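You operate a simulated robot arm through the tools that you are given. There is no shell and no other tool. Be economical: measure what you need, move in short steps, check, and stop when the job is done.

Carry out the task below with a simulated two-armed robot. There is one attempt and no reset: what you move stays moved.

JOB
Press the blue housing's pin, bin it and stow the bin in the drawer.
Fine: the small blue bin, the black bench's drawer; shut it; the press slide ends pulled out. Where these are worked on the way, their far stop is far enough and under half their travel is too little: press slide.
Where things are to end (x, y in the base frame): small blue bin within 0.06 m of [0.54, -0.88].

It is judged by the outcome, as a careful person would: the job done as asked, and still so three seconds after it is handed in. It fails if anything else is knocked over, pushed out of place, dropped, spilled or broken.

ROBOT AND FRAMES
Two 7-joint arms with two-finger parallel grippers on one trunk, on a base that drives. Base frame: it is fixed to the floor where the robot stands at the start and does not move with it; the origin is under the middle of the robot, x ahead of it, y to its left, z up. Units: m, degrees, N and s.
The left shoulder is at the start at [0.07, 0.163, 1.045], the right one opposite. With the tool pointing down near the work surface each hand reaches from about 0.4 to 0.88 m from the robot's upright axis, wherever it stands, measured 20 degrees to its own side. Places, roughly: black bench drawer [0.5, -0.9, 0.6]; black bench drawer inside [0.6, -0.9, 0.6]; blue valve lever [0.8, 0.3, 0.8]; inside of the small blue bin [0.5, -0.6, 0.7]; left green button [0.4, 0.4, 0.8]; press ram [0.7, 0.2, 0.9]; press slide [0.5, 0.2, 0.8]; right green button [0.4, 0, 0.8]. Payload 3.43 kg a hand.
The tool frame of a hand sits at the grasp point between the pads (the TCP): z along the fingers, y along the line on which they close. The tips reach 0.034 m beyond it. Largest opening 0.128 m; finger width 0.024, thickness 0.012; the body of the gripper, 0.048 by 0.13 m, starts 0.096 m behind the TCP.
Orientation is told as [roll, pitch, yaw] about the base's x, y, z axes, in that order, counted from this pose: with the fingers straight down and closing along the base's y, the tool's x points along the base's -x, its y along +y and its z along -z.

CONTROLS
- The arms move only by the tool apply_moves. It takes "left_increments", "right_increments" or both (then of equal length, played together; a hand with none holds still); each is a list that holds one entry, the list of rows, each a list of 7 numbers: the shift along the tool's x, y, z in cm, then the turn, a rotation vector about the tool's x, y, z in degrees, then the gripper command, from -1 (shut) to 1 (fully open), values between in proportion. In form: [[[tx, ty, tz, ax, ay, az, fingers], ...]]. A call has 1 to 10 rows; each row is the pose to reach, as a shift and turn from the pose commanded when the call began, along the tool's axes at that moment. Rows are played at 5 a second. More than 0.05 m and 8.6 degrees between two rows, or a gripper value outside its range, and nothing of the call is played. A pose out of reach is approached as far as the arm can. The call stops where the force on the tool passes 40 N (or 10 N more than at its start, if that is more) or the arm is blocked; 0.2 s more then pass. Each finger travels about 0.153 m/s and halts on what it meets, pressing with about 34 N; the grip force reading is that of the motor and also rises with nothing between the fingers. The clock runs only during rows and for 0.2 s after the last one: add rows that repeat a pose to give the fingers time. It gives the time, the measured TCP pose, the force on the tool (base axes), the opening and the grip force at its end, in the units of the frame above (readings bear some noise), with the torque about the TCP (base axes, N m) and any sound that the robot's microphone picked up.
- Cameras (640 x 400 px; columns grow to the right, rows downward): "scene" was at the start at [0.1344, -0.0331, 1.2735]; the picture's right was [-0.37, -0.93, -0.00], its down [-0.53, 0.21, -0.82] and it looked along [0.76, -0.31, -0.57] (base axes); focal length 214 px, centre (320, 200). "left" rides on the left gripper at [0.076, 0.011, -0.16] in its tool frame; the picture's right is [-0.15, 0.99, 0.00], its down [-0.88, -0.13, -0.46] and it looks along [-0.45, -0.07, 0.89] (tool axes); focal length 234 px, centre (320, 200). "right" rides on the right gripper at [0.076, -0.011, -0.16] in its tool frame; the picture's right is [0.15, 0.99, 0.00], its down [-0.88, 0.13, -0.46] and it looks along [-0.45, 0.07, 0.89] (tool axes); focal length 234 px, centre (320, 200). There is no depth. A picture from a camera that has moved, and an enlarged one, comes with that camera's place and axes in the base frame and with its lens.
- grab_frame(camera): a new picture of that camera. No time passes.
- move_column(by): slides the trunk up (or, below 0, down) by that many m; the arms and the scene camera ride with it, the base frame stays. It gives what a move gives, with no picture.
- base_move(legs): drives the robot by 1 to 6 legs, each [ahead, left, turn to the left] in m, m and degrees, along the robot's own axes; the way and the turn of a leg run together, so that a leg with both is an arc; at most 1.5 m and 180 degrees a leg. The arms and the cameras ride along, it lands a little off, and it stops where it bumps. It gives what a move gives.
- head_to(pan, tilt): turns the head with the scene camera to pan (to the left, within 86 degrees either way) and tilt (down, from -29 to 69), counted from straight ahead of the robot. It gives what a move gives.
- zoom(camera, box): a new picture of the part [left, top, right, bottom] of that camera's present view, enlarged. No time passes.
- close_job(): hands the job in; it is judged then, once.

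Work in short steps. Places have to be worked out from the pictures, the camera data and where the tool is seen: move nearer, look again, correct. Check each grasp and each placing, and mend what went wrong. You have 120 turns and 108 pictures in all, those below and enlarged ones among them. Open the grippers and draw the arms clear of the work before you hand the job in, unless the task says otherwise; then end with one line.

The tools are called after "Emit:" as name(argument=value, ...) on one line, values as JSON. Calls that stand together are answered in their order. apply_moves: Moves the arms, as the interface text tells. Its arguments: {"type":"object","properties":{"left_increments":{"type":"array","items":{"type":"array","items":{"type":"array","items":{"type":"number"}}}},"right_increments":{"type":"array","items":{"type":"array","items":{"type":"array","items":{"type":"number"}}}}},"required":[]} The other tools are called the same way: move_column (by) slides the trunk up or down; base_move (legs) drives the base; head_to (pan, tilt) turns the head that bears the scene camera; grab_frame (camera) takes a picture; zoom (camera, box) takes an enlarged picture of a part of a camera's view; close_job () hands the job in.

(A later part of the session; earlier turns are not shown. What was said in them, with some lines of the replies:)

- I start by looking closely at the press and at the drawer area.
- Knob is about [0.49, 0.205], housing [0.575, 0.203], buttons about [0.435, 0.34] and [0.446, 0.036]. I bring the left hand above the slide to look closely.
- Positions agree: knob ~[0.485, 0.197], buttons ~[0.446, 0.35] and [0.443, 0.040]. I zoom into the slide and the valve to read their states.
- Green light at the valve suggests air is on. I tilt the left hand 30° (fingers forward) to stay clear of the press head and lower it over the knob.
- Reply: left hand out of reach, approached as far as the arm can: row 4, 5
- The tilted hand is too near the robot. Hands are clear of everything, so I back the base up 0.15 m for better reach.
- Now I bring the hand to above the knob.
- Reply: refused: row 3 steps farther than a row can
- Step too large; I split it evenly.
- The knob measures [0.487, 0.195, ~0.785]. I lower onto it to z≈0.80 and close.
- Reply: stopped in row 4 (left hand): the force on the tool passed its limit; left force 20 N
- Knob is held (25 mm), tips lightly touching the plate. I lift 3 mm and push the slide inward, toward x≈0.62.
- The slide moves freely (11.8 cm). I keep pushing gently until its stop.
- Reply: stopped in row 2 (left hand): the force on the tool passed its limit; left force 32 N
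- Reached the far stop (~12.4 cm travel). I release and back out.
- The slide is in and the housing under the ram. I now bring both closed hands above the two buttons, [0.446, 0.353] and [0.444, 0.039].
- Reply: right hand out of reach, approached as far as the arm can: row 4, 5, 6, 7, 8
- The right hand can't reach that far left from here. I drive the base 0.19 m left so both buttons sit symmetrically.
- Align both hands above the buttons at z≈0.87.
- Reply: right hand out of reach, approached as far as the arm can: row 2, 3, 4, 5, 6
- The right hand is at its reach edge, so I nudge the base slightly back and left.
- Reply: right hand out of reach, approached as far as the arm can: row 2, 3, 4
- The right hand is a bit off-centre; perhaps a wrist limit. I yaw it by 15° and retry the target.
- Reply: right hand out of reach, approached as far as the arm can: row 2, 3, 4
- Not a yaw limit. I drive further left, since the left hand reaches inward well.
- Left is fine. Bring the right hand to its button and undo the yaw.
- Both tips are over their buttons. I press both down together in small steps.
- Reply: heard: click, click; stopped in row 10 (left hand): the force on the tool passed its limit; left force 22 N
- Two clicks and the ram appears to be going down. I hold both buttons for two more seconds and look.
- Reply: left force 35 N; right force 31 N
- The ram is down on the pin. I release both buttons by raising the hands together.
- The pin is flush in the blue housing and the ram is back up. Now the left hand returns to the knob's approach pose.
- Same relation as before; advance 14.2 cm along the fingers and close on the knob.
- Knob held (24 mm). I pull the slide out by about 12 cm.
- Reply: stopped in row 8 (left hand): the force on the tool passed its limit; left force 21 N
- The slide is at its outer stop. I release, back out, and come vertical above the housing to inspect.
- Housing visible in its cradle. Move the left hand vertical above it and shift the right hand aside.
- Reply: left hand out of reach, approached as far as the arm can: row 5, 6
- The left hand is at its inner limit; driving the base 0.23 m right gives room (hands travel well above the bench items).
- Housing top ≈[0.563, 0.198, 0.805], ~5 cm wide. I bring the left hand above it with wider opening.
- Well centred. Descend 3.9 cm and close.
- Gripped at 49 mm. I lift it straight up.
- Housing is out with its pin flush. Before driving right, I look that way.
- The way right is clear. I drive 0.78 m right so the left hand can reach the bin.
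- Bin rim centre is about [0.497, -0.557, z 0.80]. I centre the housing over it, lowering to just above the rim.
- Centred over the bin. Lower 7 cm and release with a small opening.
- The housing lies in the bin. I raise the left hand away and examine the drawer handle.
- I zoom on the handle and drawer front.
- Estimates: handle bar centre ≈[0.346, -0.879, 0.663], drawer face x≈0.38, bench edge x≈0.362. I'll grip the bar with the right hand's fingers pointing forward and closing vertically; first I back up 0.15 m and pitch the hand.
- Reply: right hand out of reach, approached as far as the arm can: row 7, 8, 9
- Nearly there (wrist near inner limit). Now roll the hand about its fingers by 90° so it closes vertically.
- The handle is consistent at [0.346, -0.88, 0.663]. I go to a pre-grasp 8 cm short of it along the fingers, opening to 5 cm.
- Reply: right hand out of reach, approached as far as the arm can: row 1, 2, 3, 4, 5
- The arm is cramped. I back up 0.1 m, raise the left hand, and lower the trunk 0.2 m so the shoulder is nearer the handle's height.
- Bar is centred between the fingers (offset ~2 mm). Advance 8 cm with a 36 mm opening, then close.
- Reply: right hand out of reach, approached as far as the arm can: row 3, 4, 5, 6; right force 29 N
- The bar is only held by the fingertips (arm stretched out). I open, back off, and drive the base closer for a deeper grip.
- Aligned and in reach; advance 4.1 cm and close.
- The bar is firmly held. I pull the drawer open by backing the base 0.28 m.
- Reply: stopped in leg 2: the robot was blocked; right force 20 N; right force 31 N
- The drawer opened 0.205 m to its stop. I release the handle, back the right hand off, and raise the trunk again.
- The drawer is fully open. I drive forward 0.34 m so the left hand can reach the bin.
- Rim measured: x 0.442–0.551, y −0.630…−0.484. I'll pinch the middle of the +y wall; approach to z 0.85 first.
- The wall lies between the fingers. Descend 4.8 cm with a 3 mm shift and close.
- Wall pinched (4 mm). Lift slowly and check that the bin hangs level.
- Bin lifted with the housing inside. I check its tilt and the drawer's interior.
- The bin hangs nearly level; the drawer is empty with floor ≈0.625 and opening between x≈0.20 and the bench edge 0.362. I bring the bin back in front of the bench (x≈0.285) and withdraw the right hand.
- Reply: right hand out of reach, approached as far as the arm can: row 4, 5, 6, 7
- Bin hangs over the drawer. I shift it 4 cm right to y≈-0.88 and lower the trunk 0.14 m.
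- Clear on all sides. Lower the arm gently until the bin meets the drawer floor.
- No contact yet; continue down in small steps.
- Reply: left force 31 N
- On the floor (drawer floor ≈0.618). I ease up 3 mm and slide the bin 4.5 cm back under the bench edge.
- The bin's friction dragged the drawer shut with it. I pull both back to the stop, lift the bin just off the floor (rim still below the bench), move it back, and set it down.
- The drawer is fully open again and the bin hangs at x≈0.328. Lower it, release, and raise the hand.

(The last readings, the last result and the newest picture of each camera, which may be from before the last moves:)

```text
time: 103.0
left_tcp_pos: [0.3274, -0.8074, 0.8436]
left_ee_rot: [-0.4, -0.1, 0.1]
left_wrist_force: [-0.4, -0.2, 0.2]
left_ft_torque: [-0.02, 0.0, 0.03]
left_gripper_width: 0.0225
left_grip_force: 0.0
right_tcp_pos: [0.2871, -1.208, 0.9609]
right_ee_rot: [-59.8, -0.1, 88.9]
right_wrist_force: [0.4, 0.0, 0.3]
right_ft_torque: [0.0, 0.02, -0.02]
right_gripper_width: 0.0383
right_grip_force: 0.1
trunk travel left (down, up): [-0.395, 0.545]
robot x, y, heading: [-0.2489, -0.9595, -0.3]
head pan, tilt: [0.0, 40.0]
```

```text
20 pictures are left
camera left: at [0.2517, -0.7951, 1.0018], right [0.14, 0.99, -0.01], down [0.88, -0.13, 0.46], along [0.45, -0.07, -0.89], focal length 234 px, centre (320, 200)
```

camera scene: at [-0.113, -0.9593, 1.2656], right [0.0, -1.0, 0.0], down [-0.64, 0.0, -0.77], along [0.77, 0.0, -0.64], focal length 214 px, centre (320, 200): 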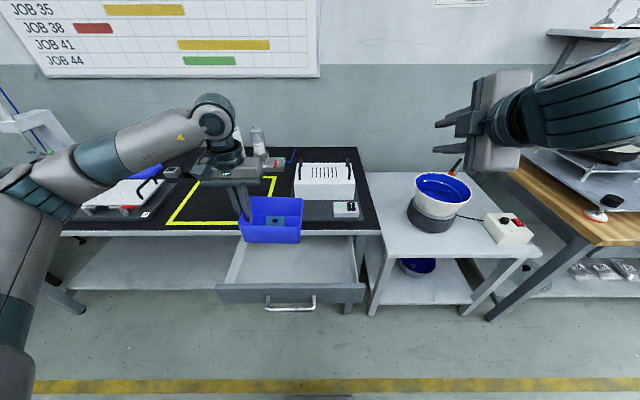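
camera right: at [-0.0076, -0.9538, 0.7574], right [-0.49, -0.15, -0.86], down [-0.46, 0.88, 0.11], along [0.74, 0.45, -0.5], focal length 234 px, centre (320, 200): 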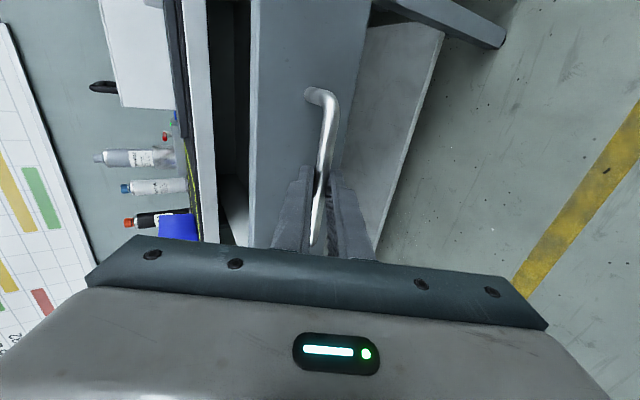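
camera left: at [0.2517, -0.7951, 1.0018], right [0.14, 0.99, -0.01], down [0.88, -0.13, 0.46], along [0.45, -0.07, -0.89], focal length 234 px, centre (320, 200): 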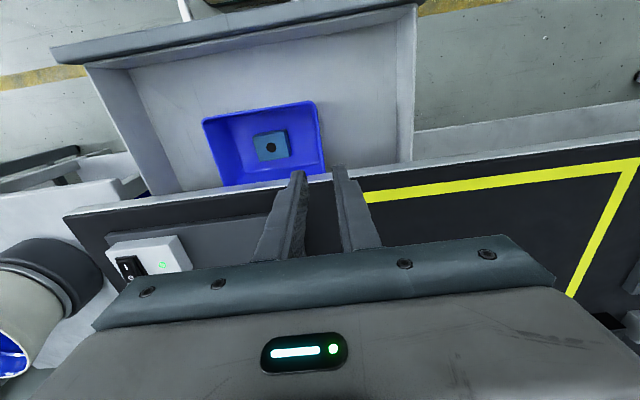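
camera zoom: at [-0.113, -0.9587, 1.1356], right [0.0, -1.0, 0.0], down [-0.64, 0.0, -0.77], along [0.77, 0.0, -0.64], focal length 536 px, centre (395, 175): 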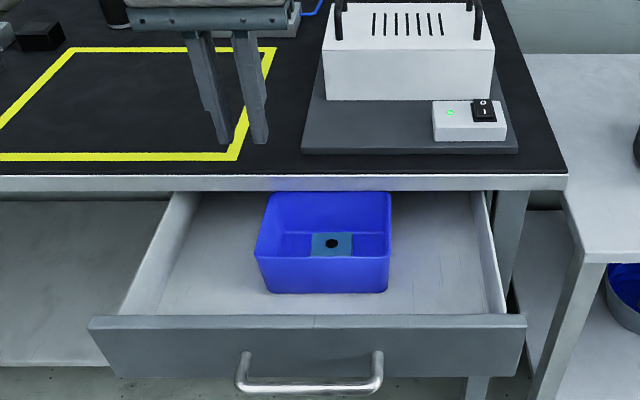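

Bin sits at ≈[0.33–0.34, -0.88], i.e. about [0.54, -0.88] once closed. Now I back up and place the closed left hand in front of the handle to push the drawer shut.

Emit:
base_move(legs=[[-0.26, 0, 0]])

Emit:
apply_moves(left_increments=[[[0, -2, 0, 0, 0, 0, -1], [0, -5, 1, 0, 0, 0, -1], [0, -7.1, 4, 0, 0, 0, -1], [0, -7.1, 8, 0, 0, 0, -1], [0, -7.1, 12, 0, 0, 0, -1], [0, -7.1, 16.5, 0, 0, 0, -1], [0, -7.1, 16.5, 0, 0, 0, -1]]])

Emit:
grab_frame(camera="left")

Emit:
grab_frame(camera="scene")

```text
time: 104.9
left_tcp_pos: [0.0624, -0.8071, 0.8436]
left_ee_rot: [-0.4, -0.3, 0.0]
left_wrist_force: [1.2, -0.3, -0.3]
left_ft_torque: [0.01, 0.0, 0.03]
left_gripper_width: 0.0225
left_grip_force: 0.0
right_tcp_pos: [0.0213, -1.2071, 0.9631]
right_ee_rot: [-60.0, 0.0, 89.0]
right_wrist_force: [-0.4, -0.3, -0.7]
right_ft_torque: [0.0, 0.0, -0.01]
right_gripper_width: 0.0383
right_grip_force: 0.0
trunk travel left (down, up): [-0.395, 0.545]
robot x, y, heading: [-0.5156, -0.957, -0.1]
head pan, tilt: [0.0, 40.0]
```

```text
time: 106.5
left_tcp_pos: [0.0635, -0.8789, 0.6784]
left_ee_rot: [-0.3, -0.2, 0.1]
left_wrist_force: [0.6, 0.5, 0.3]
left_ft_torque: [0.02, 0.0, -0.01]
left_gripper_width: 0.0
left_grip_force: 33.3
right_tcp_pos: [0.0231, -1.2078, 0.9612]
right_ee_rot: [-59.8, -0.1, 88.8]
right_wrist_force: [-0.2, 0.4, 0.7]
right_ft_torque: [-0.01, -0.01, -0.02]
right_gripper_width: 0.0382
right_grip_force: 0.0
trunk travel left (down, up): [-0.395, 0.545]
robot x, y, heading: [-0.5165, -0.9585, -0.3]
head pan, tilt: [0.0, 40.0]
```

```text
19 pictures are left
camera left: at [-0.0118, -0.8672, 0.836], right [0.15, 0.99, -0.01], down [0.88, -0.13, 0.46], along [0.45, -0.07, -0.89], focal length 234 px, centre (320, 200)
```

left: 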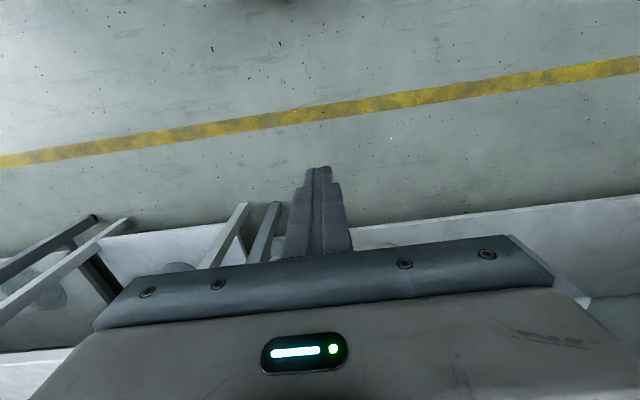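

```text
18 pictures are left
camera scene: at [-0.3774, -0.9582, 1.1357], right [0.0, -1.0, 0.0], down [-0.64, 0.0, -0.77], along [0.77, 0.0, -0.64], focal length 214 px, centre (320, 200)
```

scene: 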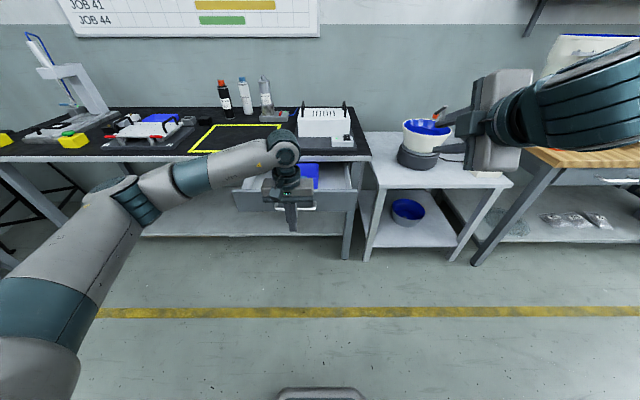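

I push the handle forward with the arm.

Emit:
apply_moves(left_increments=[[[-3, 0, 0, 0, 0, 0, -1], [-5.5, 0, 0, 0, 0, 0, -1], [-7, 0, 0, 0, 0, 0, -1], [-9, 0, 0, 0, 0, 0, -1], [-11, 0, 0, 0, 0, 0, -1], [-13, 0, 0, 0, 0, 0, -1], [-15, 0, 0, 0, 0, 0, -1], [-17, 0, 0, 0, 0, 0, -1], [-18.5, 0, 0, 0, 0, 0, -1], [-19, 0, 0, 0, 0, 0, -1]]])

Emit:
zoom(camera="scene", box=[200, 100, 400, 260])

```text
time: 108.7
left_tcp_pos: [0.2534, -0.8794, 0.6798]
left_ee_rot: [-0.4, -0.2, -0.1]
left_wrist_force: [-1.3, 0.0, 0.3]
left_ft_torque: [-0.02, 0.06, 0.06]
left_gripper_width: 0.0
left_grip_force: 33.4
right_tcp_pos: [0.0223, -1.2082, 0.9616]
right_ee_rot: [-59.7, 0.0, 88.9]
right_wrist_force: [0.7, 0.4, -0.6]
right_ft_torque: [0.02, -0.01, -0.02]
right_gripper_width: 0.0382
right_grip_force: 0.1
trunk travel left (down, up): [-0.395, 0.545]
robot x, y, heading: [-0.5139, -0.9586, -0.2]
head pan, tilt: [0.0, 40.0]
```

```text
2.50 times, centred on (300, 180) of scene
camera zoom: at [-0.3772, -0.9579, 1.1357], right [0.0, -1.0, 0.0], down [-0.64, 0.0, -0.77], along [0.77, 0.0, -0.64], focal length 536 px, centre (370, 250)
```

zoom: 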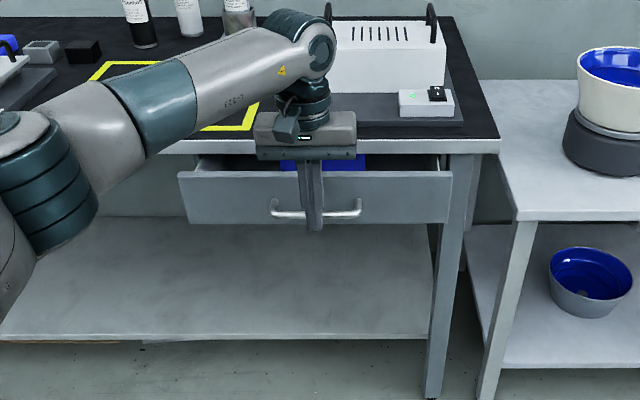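

The drawer is closing smoothly. Continue the last ~8 cm.

Emit:
apply_moves(left_increments=[[[-2, 0, 0, 0, 0, 0, -1], [-4, 0, 0, 0, 0, 0, -1], [-5.5, 0, 0, 0, 0, 0, -1], [-6.5, 0, 0, 0, 0, 0, -1], [-7.2, 0, 0, 0, 0, 0, -1], [-7.8, 0, 0, 0, 0, 0, -1], [-8.3, 0, 0, 0, 0, 0, -1], [-8.8, 0, 0, 0, 0, 0, -1]]])

Emit:
zoom(camera="scene", box=[200, 100, 400, 260])

```text
time: 110.5
left_tcp_pos: [0.3086, -0.8764, 0.6793]
left_ee_rot: [-0.4, -0.2, 0.0]
left_wrist_force: [-0.2, -1.5, 0.3]
left_ft_torque: [0.01, 0.01, -0.02]
left_gripper_width: 0.0003
left_grip_force: 32.9
left hand out of reach, approached as far as the arm can: row 4, 5, 6, 7, 8
right_tcp_pos: [0.023, -1.2081, 0.9609]
right_ee_rot: [-59.8, 0.0, 89.0]
right_wrist_force: [0.8, 0.2, 0.3]
right_ft_torque: [0.01, 0.04, -0.02]
right_gripper_width: 0.0381
right_grip_force: 0.0
trunk travel left (down, up): [-0.395, 0.545]
robot x, y, heading: [-0.5136, -0.957, -0.2]
head pan, tilt: [0.0, 40.0]
```

```text
2.50 times, centred on (300, 180) of scene
camera zoom: at [-0.3771, -0.9579, 1.1356], right [0.0, -1.0, 0.0], down [-0.64, 0.0, -0.77], along [0.77, 0.0, -0.64], focal length 536 px, centre (370, 250)
```

zoom: 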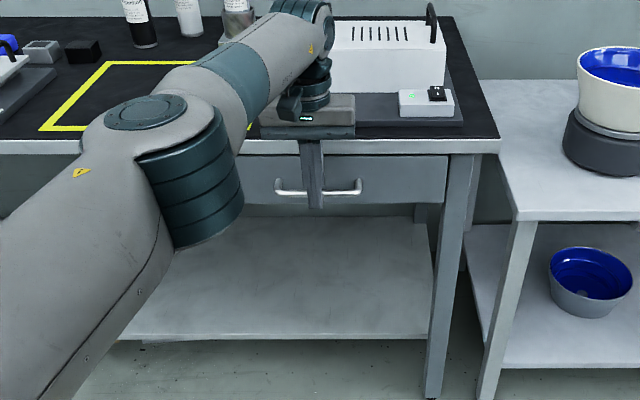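

About 2 cm remain, but the arm is at full reach. I retract it 10 cm, drive the base 0.1 m closer, then finish the push.

Emit:
apply_moves(left_increments=[[[3, 0, 0, 0, 0, 0, -1], [6, 0, 0, 0, 0, 0, -1], [9, 0, 0, 0, 0, 0, -1], [11.5, 0, 0, 0, 0, 0, -1], [11.5, 0, 0, 0, 0, 0, -1]]])

Emit:
base_move(legs=[[0.1, 0, 0]])

Emit:
apply_moves(left_increments=[[[-1, 0, 0, 0, 0, 0, -1], [-2, 0, 0, 0, 0, 0, -1], [-3, 0, 0, 0, 0, 0, -1], [-3.6, 0, 0, 0, 0, 0, -1], [-4.2, 0, 0, 0, 0, 0, -1], [-4.8, 0, 0, 0, 0, 0, -1], [-5.4, 0, 0, 0, 0, 0, -1]]])

Emit:
zoom(camera="scene", box=[200, 100, 400, 260])

```text
time: 111.7
left_tcp_pos: [0.1923, -0.8751, 0.6771]
left_ee_rot: [-0.4, -0.1, 0.1]
left_wrist_force: [0.7, -0.2, -0.3]
left_ft_torque: [0.0, 0.02, 0.01]
left_gripper_width: 0.0001
left_grip_force: 33.0
right_tcp_pos: [0.0228, -1.2082, 0.9619]
right_ee_rot: [-59.8, 0.0, 89.0]
right_wrist_force: [-0.8, 0.5, 0.6]
right_ft_torque: [0.01, 0.0, -0.03]
right_gripper_width: 0.0383
right_grip_force: 0.0
trunk travel left (down, up): [-0.395, 0.545]
robot x, y, heading: [-0.517, -0.9545, -0.4]
head pan, tilt: [0.0, 40.0]
```

```text
time: 112.8
left_tcp_pos: [0.292, -0.876, 0.6777]
left_ee_rot: [-0.4, -0.1, 0.1]
left_wrist_force: [0.6, 0.3, 0.0]
left_ft_torque: [0.01, 0.03, 0.02]
left_gripper_width: 0.0
left_grip_force: 33.4
right_tcp_pos: [0.1243, -1.2074, 0.9607]
right_ee_rot: [-59.7, 0.1, 89.0]
right_wrist_force: [0.1, -0.8, -0.2]
right_ft_torque: [0.01, 0.02, 0.0]
right_gripper_width: 0.0385
right_grip_force: 0.0
trunk travel left (down, up): [-0.395, 0.545]
robot x, y, heading: [-0.41, -0.9577, -0.2]
head pan, tilt: [0.0, 40.0]
```

```text
time: 114.2
left_tcp_pos: [0.3319, -0.8761, 0.6772]
left_ee_rot: [-0.2, 0.7, -0.2]
left_wrist_force: [-14.6, 1.3, 6.1]
left_ft_torque: [0.09, 0.23, 0.04]
left_gripper_width: 0.0
left_grip_force: 33.4
right_tcp_pos: [0.1223, -1.2071, 0.9617]
right_ee_rot: [-59.9, 0.0, 89.0]
right_wrist_force: [0.4, -0.3, -0.3]
right_ft_torque: [-0.01, 0.01, 0.0]
right_gripper_width: 0.0386
right_grip_force: 0.0
trunk travel left (down, up): [-0.395, 0.545]
robot x, y, heading: [-0.4123, -0.9549, 0.0]
head pan, tilt: [0.0, 40.0]
stopped in row 6 (left hand): the force on the tool passed its limit (the readings are from after the stop); the commanded pose is now the measured one
```

```text
2.50 times, centred on (300, 180) of scene
camera zoom: at [-0.2792, -0.9581, 1.136], right [0.0, -1.0, 0.0], down [-0.64, 0.0, -0.77], along [0.77, 0.0, -0.64], focal length 536 px, centre (370, 250)
```

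zoom: 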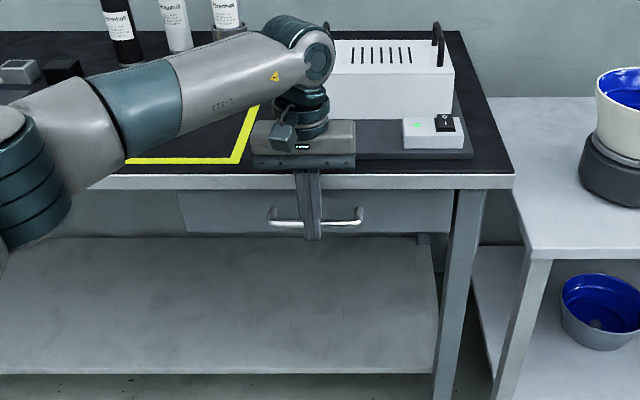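

Hit the closed stop (hand at x 0.332, matching the original bar position). I draw the left hand back and up, open both grippers, and drive back to check.

Emit:
apply_moves(left_increments=[[[3, 0, 0, 0, 0, 0, -1], [7, 0, 0, 0, 0, 0, -0.5], [10, 0, -3, 0, 0, 0, 0], [10, 0, -8, 0, 0, 0, 1], [10, 0, -12, 0, 0, 0, 1], [10, 0, -16, 0, 0, 0, 1]]], right_increments=[[[0, 0, 0, 0, 0, 0, 0], [0, 0, 0, 0, 0, 0, 1], [0, 0, 0, 0, 0, 0, 1], [0, 0, 0, 0, 0, 0, 1], [0, 0, 0, 0, 0, 0, 1], [0, 0, 0, 0, 0, 0, 1]]])

Emit:
base_move(legs=[[-0.25, 0.3, 0]])

Emit:
move_column(by=0.13)

Emit:
head_to(pan=10, tilt=25)

Emit:
grab_frame(camera="scene")

```text
time: 115.6
left_tcp_pos: [0.2343, -0.8748, 0.8371]
left_ee_rot: [-0.3, 0.6, -0.1]
left_wrist_force: [0.1, -0.7, 0.2]
left_ft_torque: [0.02, -0.02, -0.02]
left_gripper_width: 0.1282
left_grip_force: 0.0
right_tcp_pos: [0.1222, -1.207, 0.9624]
right_ee_rot: [-59.8, 0.0, 89.0]
right_wrist_force: [0.6, -0.2, -0.2]
right_ft_torque: [0.01, -0.04, 0.07]
right_gripper_width: 0.128
right_grip_force: 0.0
trunk travel left (down, up): [-0.395, 0.545]
robot x, y, heading: [-0.4173, -0.9572, -0.3]
head pan, tilt: [0.0, 40.0]
```

```text
time: 117.9
left_tcp_pos: [0.0462, -0.526, 0.8353]
left_ee_rot: [-0.3, 0.5, 8.1]
left_wrist_force: [-0.2, 0.0, -0.1]
left_ft_torque: [0.01, 0.04, -0.02]
left_gripper_width: 0.1277
left_grip_force: 0.1
right_tcp_pos: [-0.0171, -0.8702, 0.9619]
right_ee_rot: [-59.9, 0.0, 97.4]
right_wrist_force: [0.4, -0.3, 1.0]
right_ft_torque: [-0.01, 0.03, -0.01]
right_gripper_width: 0.1278
right_grip_force: 0.1
trunk travel left (down, up): [-0.395, 0.545]
robot x, y, heading: [-0.5859, -0.7039, 8.3]
head pan, tilt: [0.0, 40.0]
stopped in leg 1: the robot was blocked; the commanded pose is now the measured one
```

```text
time: 119.5
left_tcp_pos: [0.0454, -0.5278, 0.9685]
left_ee_rot: [-0.3, 0.6, 8.0]
left_wrist_force: [-1.5, 0.5, -0.4]
left_ft_torque: [0.02, 0.02, 0.03]
left_gripper_width: 0.1279
left_grip_force: 0.0
right_tcp_pos: [-0.0158, -0.8725, 1.0922]
right_ee_rot: [-59.9, 0.0, 97.3]
right_wrist_force: [-0.4, 0.0, -0.4]
right_ft_torque: [0.02, -0.02, 0.04]
right_gripper_width: 0.1283
right_grip_force: 0.1
trunk travel left (down, up): [-0.525, 0.415]
robot x, y, heading: [-0.5866, -0.7017, 8.3]
head pan, tilt: [0.0, 40.0]
```

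```text
time: 120.2
left_tcp_pos: [0.0462, -0.528, 0.9673]
left_ee_rot: [-0.3, 0.6, 8.0]
left_wrist_force: [0.7, -0.4, -0.5]
left_ft_torque: [0.01, 0.01, -0.02]
left_gripper_width: 0.1278
left_grip_force: 0.1
right_tcp_pos: [-0.0163, -0.8721, 1.0927]
right_ee_rot: [-59.8, 0.0, 97.3]
right_wrist_force: [0.1, -0.7, 0.7]
right_ft_torque: [0.01, -0.01, -0.02]
right_gripper_width: 0.1278
right_grip_force: 0.0
trunk travel left (down, up): [-0.525, 0.415]
robot x, y, heading: [-0.5838, -0.6995, 8.3]
head pan, tilt: [10.0, 25.0]
```

```text
14 pictures are left
camera scene: at [-0.4453, -0.6667, 1.2889], right [0.31, -0.95, 0.0], down [-0.4, -0.13, -0.91], along [0.86, 0.28, -0.42], focal length 214 px, centre (320, 200)
```

scene: 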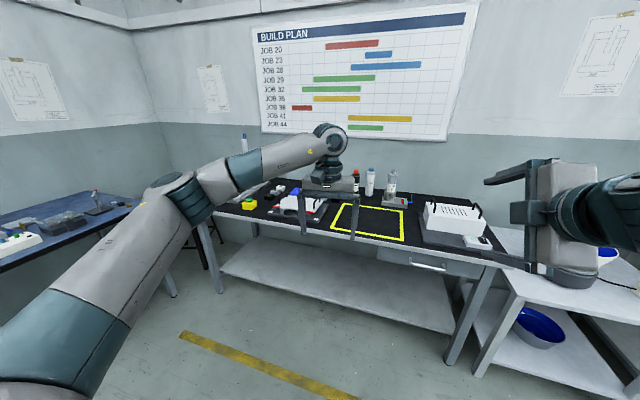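

The base bumped something behind it and yawed. I move forward away from it and look around to both sides.

Emit:
base_move(legs=[[0.12, 0, 0]])

Emit:
head_to(pan=86, tilt=35)

Emit:
grab_frame(camera="scene")

Emit:
head_to(pan=-86, tilt=35)

Emit:
grab_frame(camera="scene")

```text
time: 121.5
left_tcp_pos: [0.1632, -0.5114, 0.9677]
left_ee_rot: [-0.3, 0.5, 8.0]
left_wrist_force: [0.5, -0.3, -0.1]
left_ft_torque: [-0.03, 0.03, -0.03]
left_gripper_width: 0.1279
left_grip_force: 0.1
right_tcp_pos: [0.101, -0.8551, 1.0927]
right_ee_rot: [-59.9, 0.0, 97.3]
right_wrist_force: [-0.3, -0.2, 0.1]
right_ft_torque: [-0.03, -0.02, -0.03]
right_gripper_width: 0.128
right_grip_force: 0.0
trunk travel left (down, up): [-0.525, 0.415]
robot x, y, heading: [-0.4651, -0.6847, 8.2]
head pan, tilt: [10.0, 25.0]
```

```text
time: 123.0
left_tcp_pos: [0.1635, -0.5112, 0.9668]
left_ee_rot: [-0.2, 0.6, 8.0]
left_wrist_force: [-0.7, -0.3, 1.1]
left_ft_torque: [-0.01, -0.02, -0.01]
left_gripper_width: 0.1279
left_grip_force: 0.1
right_tcp_pos: [0.102, -0.8544, 1.092]
right_ee_rot: [-59.9, 0.0, 97.2]
right_wrist_force: [-0.5, 0.5, 0.6]
right_ft_torque: [0.0, -0.01, -0.02]
right_gripper_width: 0.1281
right_grip_force: 0.1
trunk travel left (down, up): [-0.525, 0.415]
robot x, y, heading: [-0.4637, -0.683, 8.4]
head pan, tilt: [85.9, 35.0]
```

```text
13 pictures are left
camera scene: at [-0.4209, -0.5905, 1.2732], right [1.0, 0.07, 0.0], down [0.04, -0.57, -0.82], along [-0.06, 0.82, -0.57], focal length 214 px, centre (320, 200)
```

scene: 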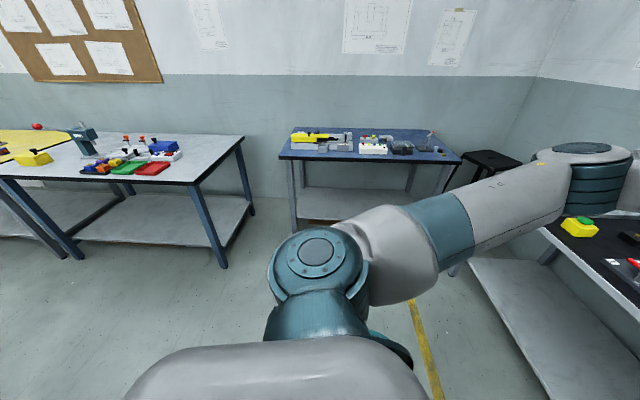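

```text
time: 125.6
left_tcp_pos: [0.1641, -0.5107, 0.9679]
left_ee_rot: [-0.2, 0.6, 8.1]
left_wrist_force: [-0.7, -0.6, 1.0]
left_ft_torque: [0.0, 0.02, 0.0]
left_gripper_width: 0.1282
left_grip_force: 0.0
right_tcp_pos: [0.1018, -0.8553, 1.0915]
right_ee_rot: [-59.9, 0.0, 97.4]
right_wrist_force: [-0.6, 0.8, 1.0]
right_ft_torque: [-0.01, -0.02, 0.02]
right_gripper_width: 0.128
right_grip_force: 0.1
trunk travel left (down, up): [-0.525, 0.415]
robot x, y, heading: [-0.4699, -0.6872, 8.3]
head pan, tilt: [-85.9, 35.0]
```

```text
12 pictures are left
camera scene: at [-0.396, -0.7644, 1.2732], right [-0.98, -0.21, 0.0], down [-0.12, 0.56, -0.82], along [0.17, -0.8, -0.57], focal length 214 px, centre (320, 200)
```

scene: 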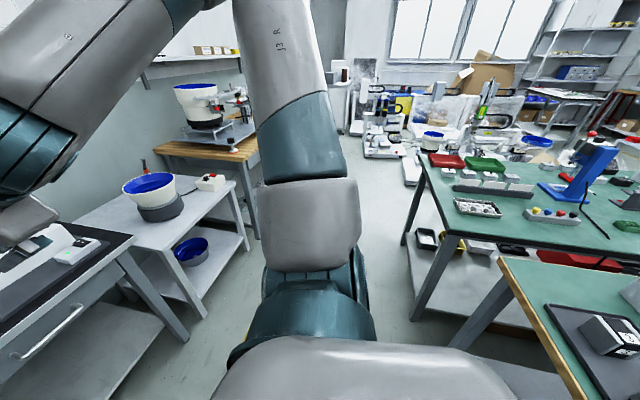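

There is a green bench behind the robot; the base likely touched its frame. I turn a little to see whether anything on it was disturbed.

Emit:
base_move(legs=[[0.08, 0, 0], [0, 0, -45]])

Emit:
head_to(pan=-86, tilt=35)

Emit:
grab_frame(camera="scene")

```text
time: 128.7
left_tcp_pos: [0.1817, -0.996, 0.966]
left_ee_rot: [-0.2, 0.7, -37.0]
left_wrist_force: [0.6, 0.2, -0.3]
left_ft_torque: [0.01, 0.0, 0.01]
left_gripper_width: 0.128
left_grip_force: 0.0
right_tcp_pos: [-0.1063, -1.195, 1.0927]
right_ee_rot: [-59.9, 0.0, 52.2]
right_wrist_force: [-0.2, 0.5, 0.5]
right_ft_torque: [0.01, -0.01, 0.04]
right_gripper_width: 0.1281
right_grip_force: 0.0
trunk travel left (down, up): [-0.525, 0.415]
robot x, y, heading: [-0.389, -0.6752, -36.5]
head pan, tilt: [-85.9, 35.0]
```

```text
time: 129.3
left_tcp_pos: [0.1813, -0.9966, 0.9672]
left_ee_rot: [-0.2, 0.7, -37.0]
left_wrist_force: [0.5, -0.5, 0.1]
left_ft_torque: [0.02, 0.01, -0.01]
left_gripper_width: 0.1278
left_grip_force: 0.0
right_tcp_pos: [-0.105, -1.1962, 1.0922]
right_ee_rot: [-59.9, 0.1, 52.3]
right_wrist_force: [-0.4, -0.8, -0.2]
right_ft_torque: [0.0, -0.03, -0.01]
right_gripper_width: 0.1278
right_grip_force: 0.1
trunk travel left (down, up): [-0.525, 0.415]
robot x, y, heading: [-0.3843, -0.6762, -36.9]
head pan, tilt: [-85.9, 35.0]
```

```text
11 pictures are left
camera scene: at [-0.3931, -0.7784, 1.2732], right [-0.84, 0.54, 0.0], down [0.31, 0.48, -0.82], along [-0.44, -0.69, -0.57], focal length 214 px, centre (320, 200)
```

scene: 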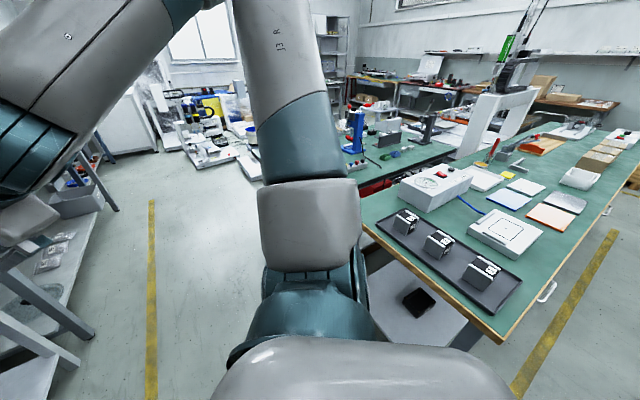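

Everything on the bench behind stands in order. I turn back and do a final check of the drawer and the press.

Emit:
base_move(legs=[[0, 0, 36.8]])

Emit:
head_to(pan=18, tilt=30)

Emit:
zoom(camera="scene", box=[100, 80, 460, 310])

Emit:
head_to(pan=-12, tilt=40)

Emit:
grab_frame(camera="scene")

```text
time: 131.4
left_tcp_pos: [0.2612, -0.5889, 0.9678]
left_ee_rot: [-0.3, 0.6, 0.0]
left_wrist_force: [0.5, -0.1, 0.2]
left_ft_torque: [-0.03, -0.05, 0.03]
left_gripper_width: 0.1281
left_grip_force: 0.0
right_tcp_pos: [0.1512, -0.9216, 1.0922]
right_ee_rot: [-59.9, -0.1, 89.3]
right_wrist_force: [-0.4, 0.1, -0.7]
right_ft_torque: [0.0, 0.01, -0.01]
right_gripper_width: 0.1278
right_grip_force: 0.1
trunk travel left (down, up): [-0.525, 0.415]
robot x, y, heading: [-0.3866, -0.6751, 0.4]
head pan, tilt: [-85.9, 35.0]
```

```text
time: 133.2
left_tcp_pos: [0.2617, -0.5897, 0.9668]
left_ee_rot: [-0.2, 0.7, 0.1]
left_wrist_force: [1.0, 0.1, 0.4]
left_ft_torque: [0.0, 0.01, 0.0]
left_gripper_width: 0.1279
left_grip_force: 0.0
right_tcp_pos: [0.15, -0.9197, 1.0923]
right_ee_rot: [-60.0, -0.1, 89.3]
right_wrist_force: [-0.1, -0.3, -0.6]
right_ft_torque: [0.01, -0.01, -0.03]
right_gripper_width: 0.1277
right_grip_force: 0.1
trunk travel left (down, up): [-0.525, 0.415]
robot x, y, heading: [-0.3886, -0.677, 0.2]
head pan, tilt: [18.0, 30.0]
```

```text
1.74 times, centred on (280, 195) of scene
camera zoom: at [-0.2493, -0.6459, 1.281], right [0.31, -0.95, 0.0], down [-0.48, -0.16, -0.87], along [0.82, 0.27, -0.5], focal length 373 px, centre (390, 209)
```

zoom: 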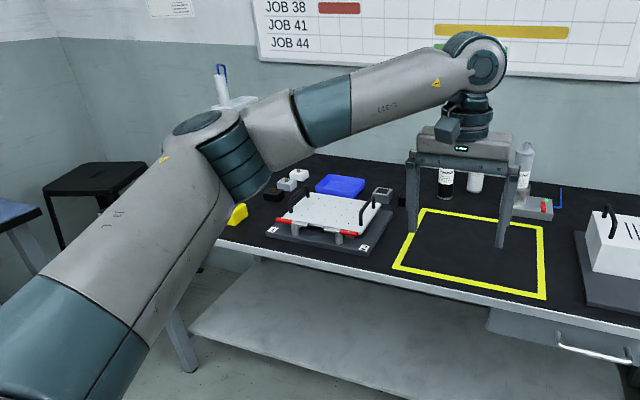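

```text
time: 134.2
left_tcp_pos: [0.2608, -0.5894, 0.9669]
left_ee_rot: [-0.2, 0.6, 0.0]
left_wrist_force: [-0.4, -0.2, -0.6]
left_ft_torque: [0.0, 0.0, -0.01]
left_gripper_width: 0.128
left_grip_force: 0.0
right_tcp_pos: [0.1506, -0.9204, 1.0931]
right_ee_rot: [-59.9, 0.0, 89.3]
right_wrist_force: [0.1, -0.3, -0.1]
right_ft_torque: [-0.02, 0.02, 0.0]
right_gripper_width: 0.1279
right_grip_force: 0.2
trunk travel left (down, up): [-0.525, 0.415]
robot x, y, heading: [-0.3871, -0.6748, 0.0]
head pan, tilt: [-12.0, 40.0]
```

```text
9 pictures are left
camera scene: at [-0.252, -0.6914, 1.2657], right [-0.2, -0.98, 0.0], down [-0.63, 0.13, -0.77], along [0.75, -0.16, -0.64], focal length 214 px, centre (320, 200)
```

scene: 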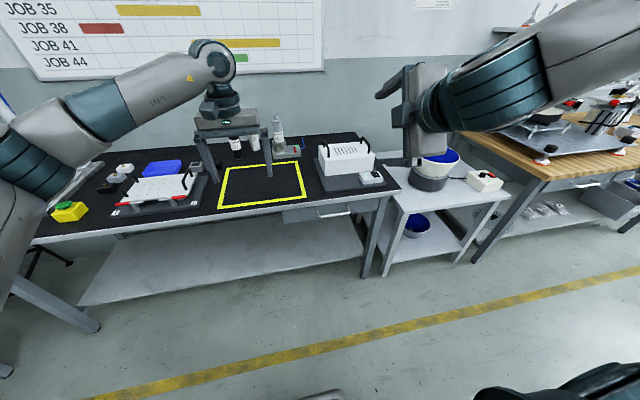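

The drawer is shut, the bench is in order, the press slide was left at its outer stop, and both hands are open and clear. I hand in.

Emit:
close_job()

```text
The job is handed in.
```

I pressed the blue housing's pin flush and put the housing in the small blue bin. The bin is in the black bench's drawer, by my estimate at about [0.54, -0.88], and I could not see it once the drawer was shut. The press slide is pulled out to its outer stop. While backing up, the base touched the green bench behind the robot, but a look afterwards showed nothing on it knocked over or moved.
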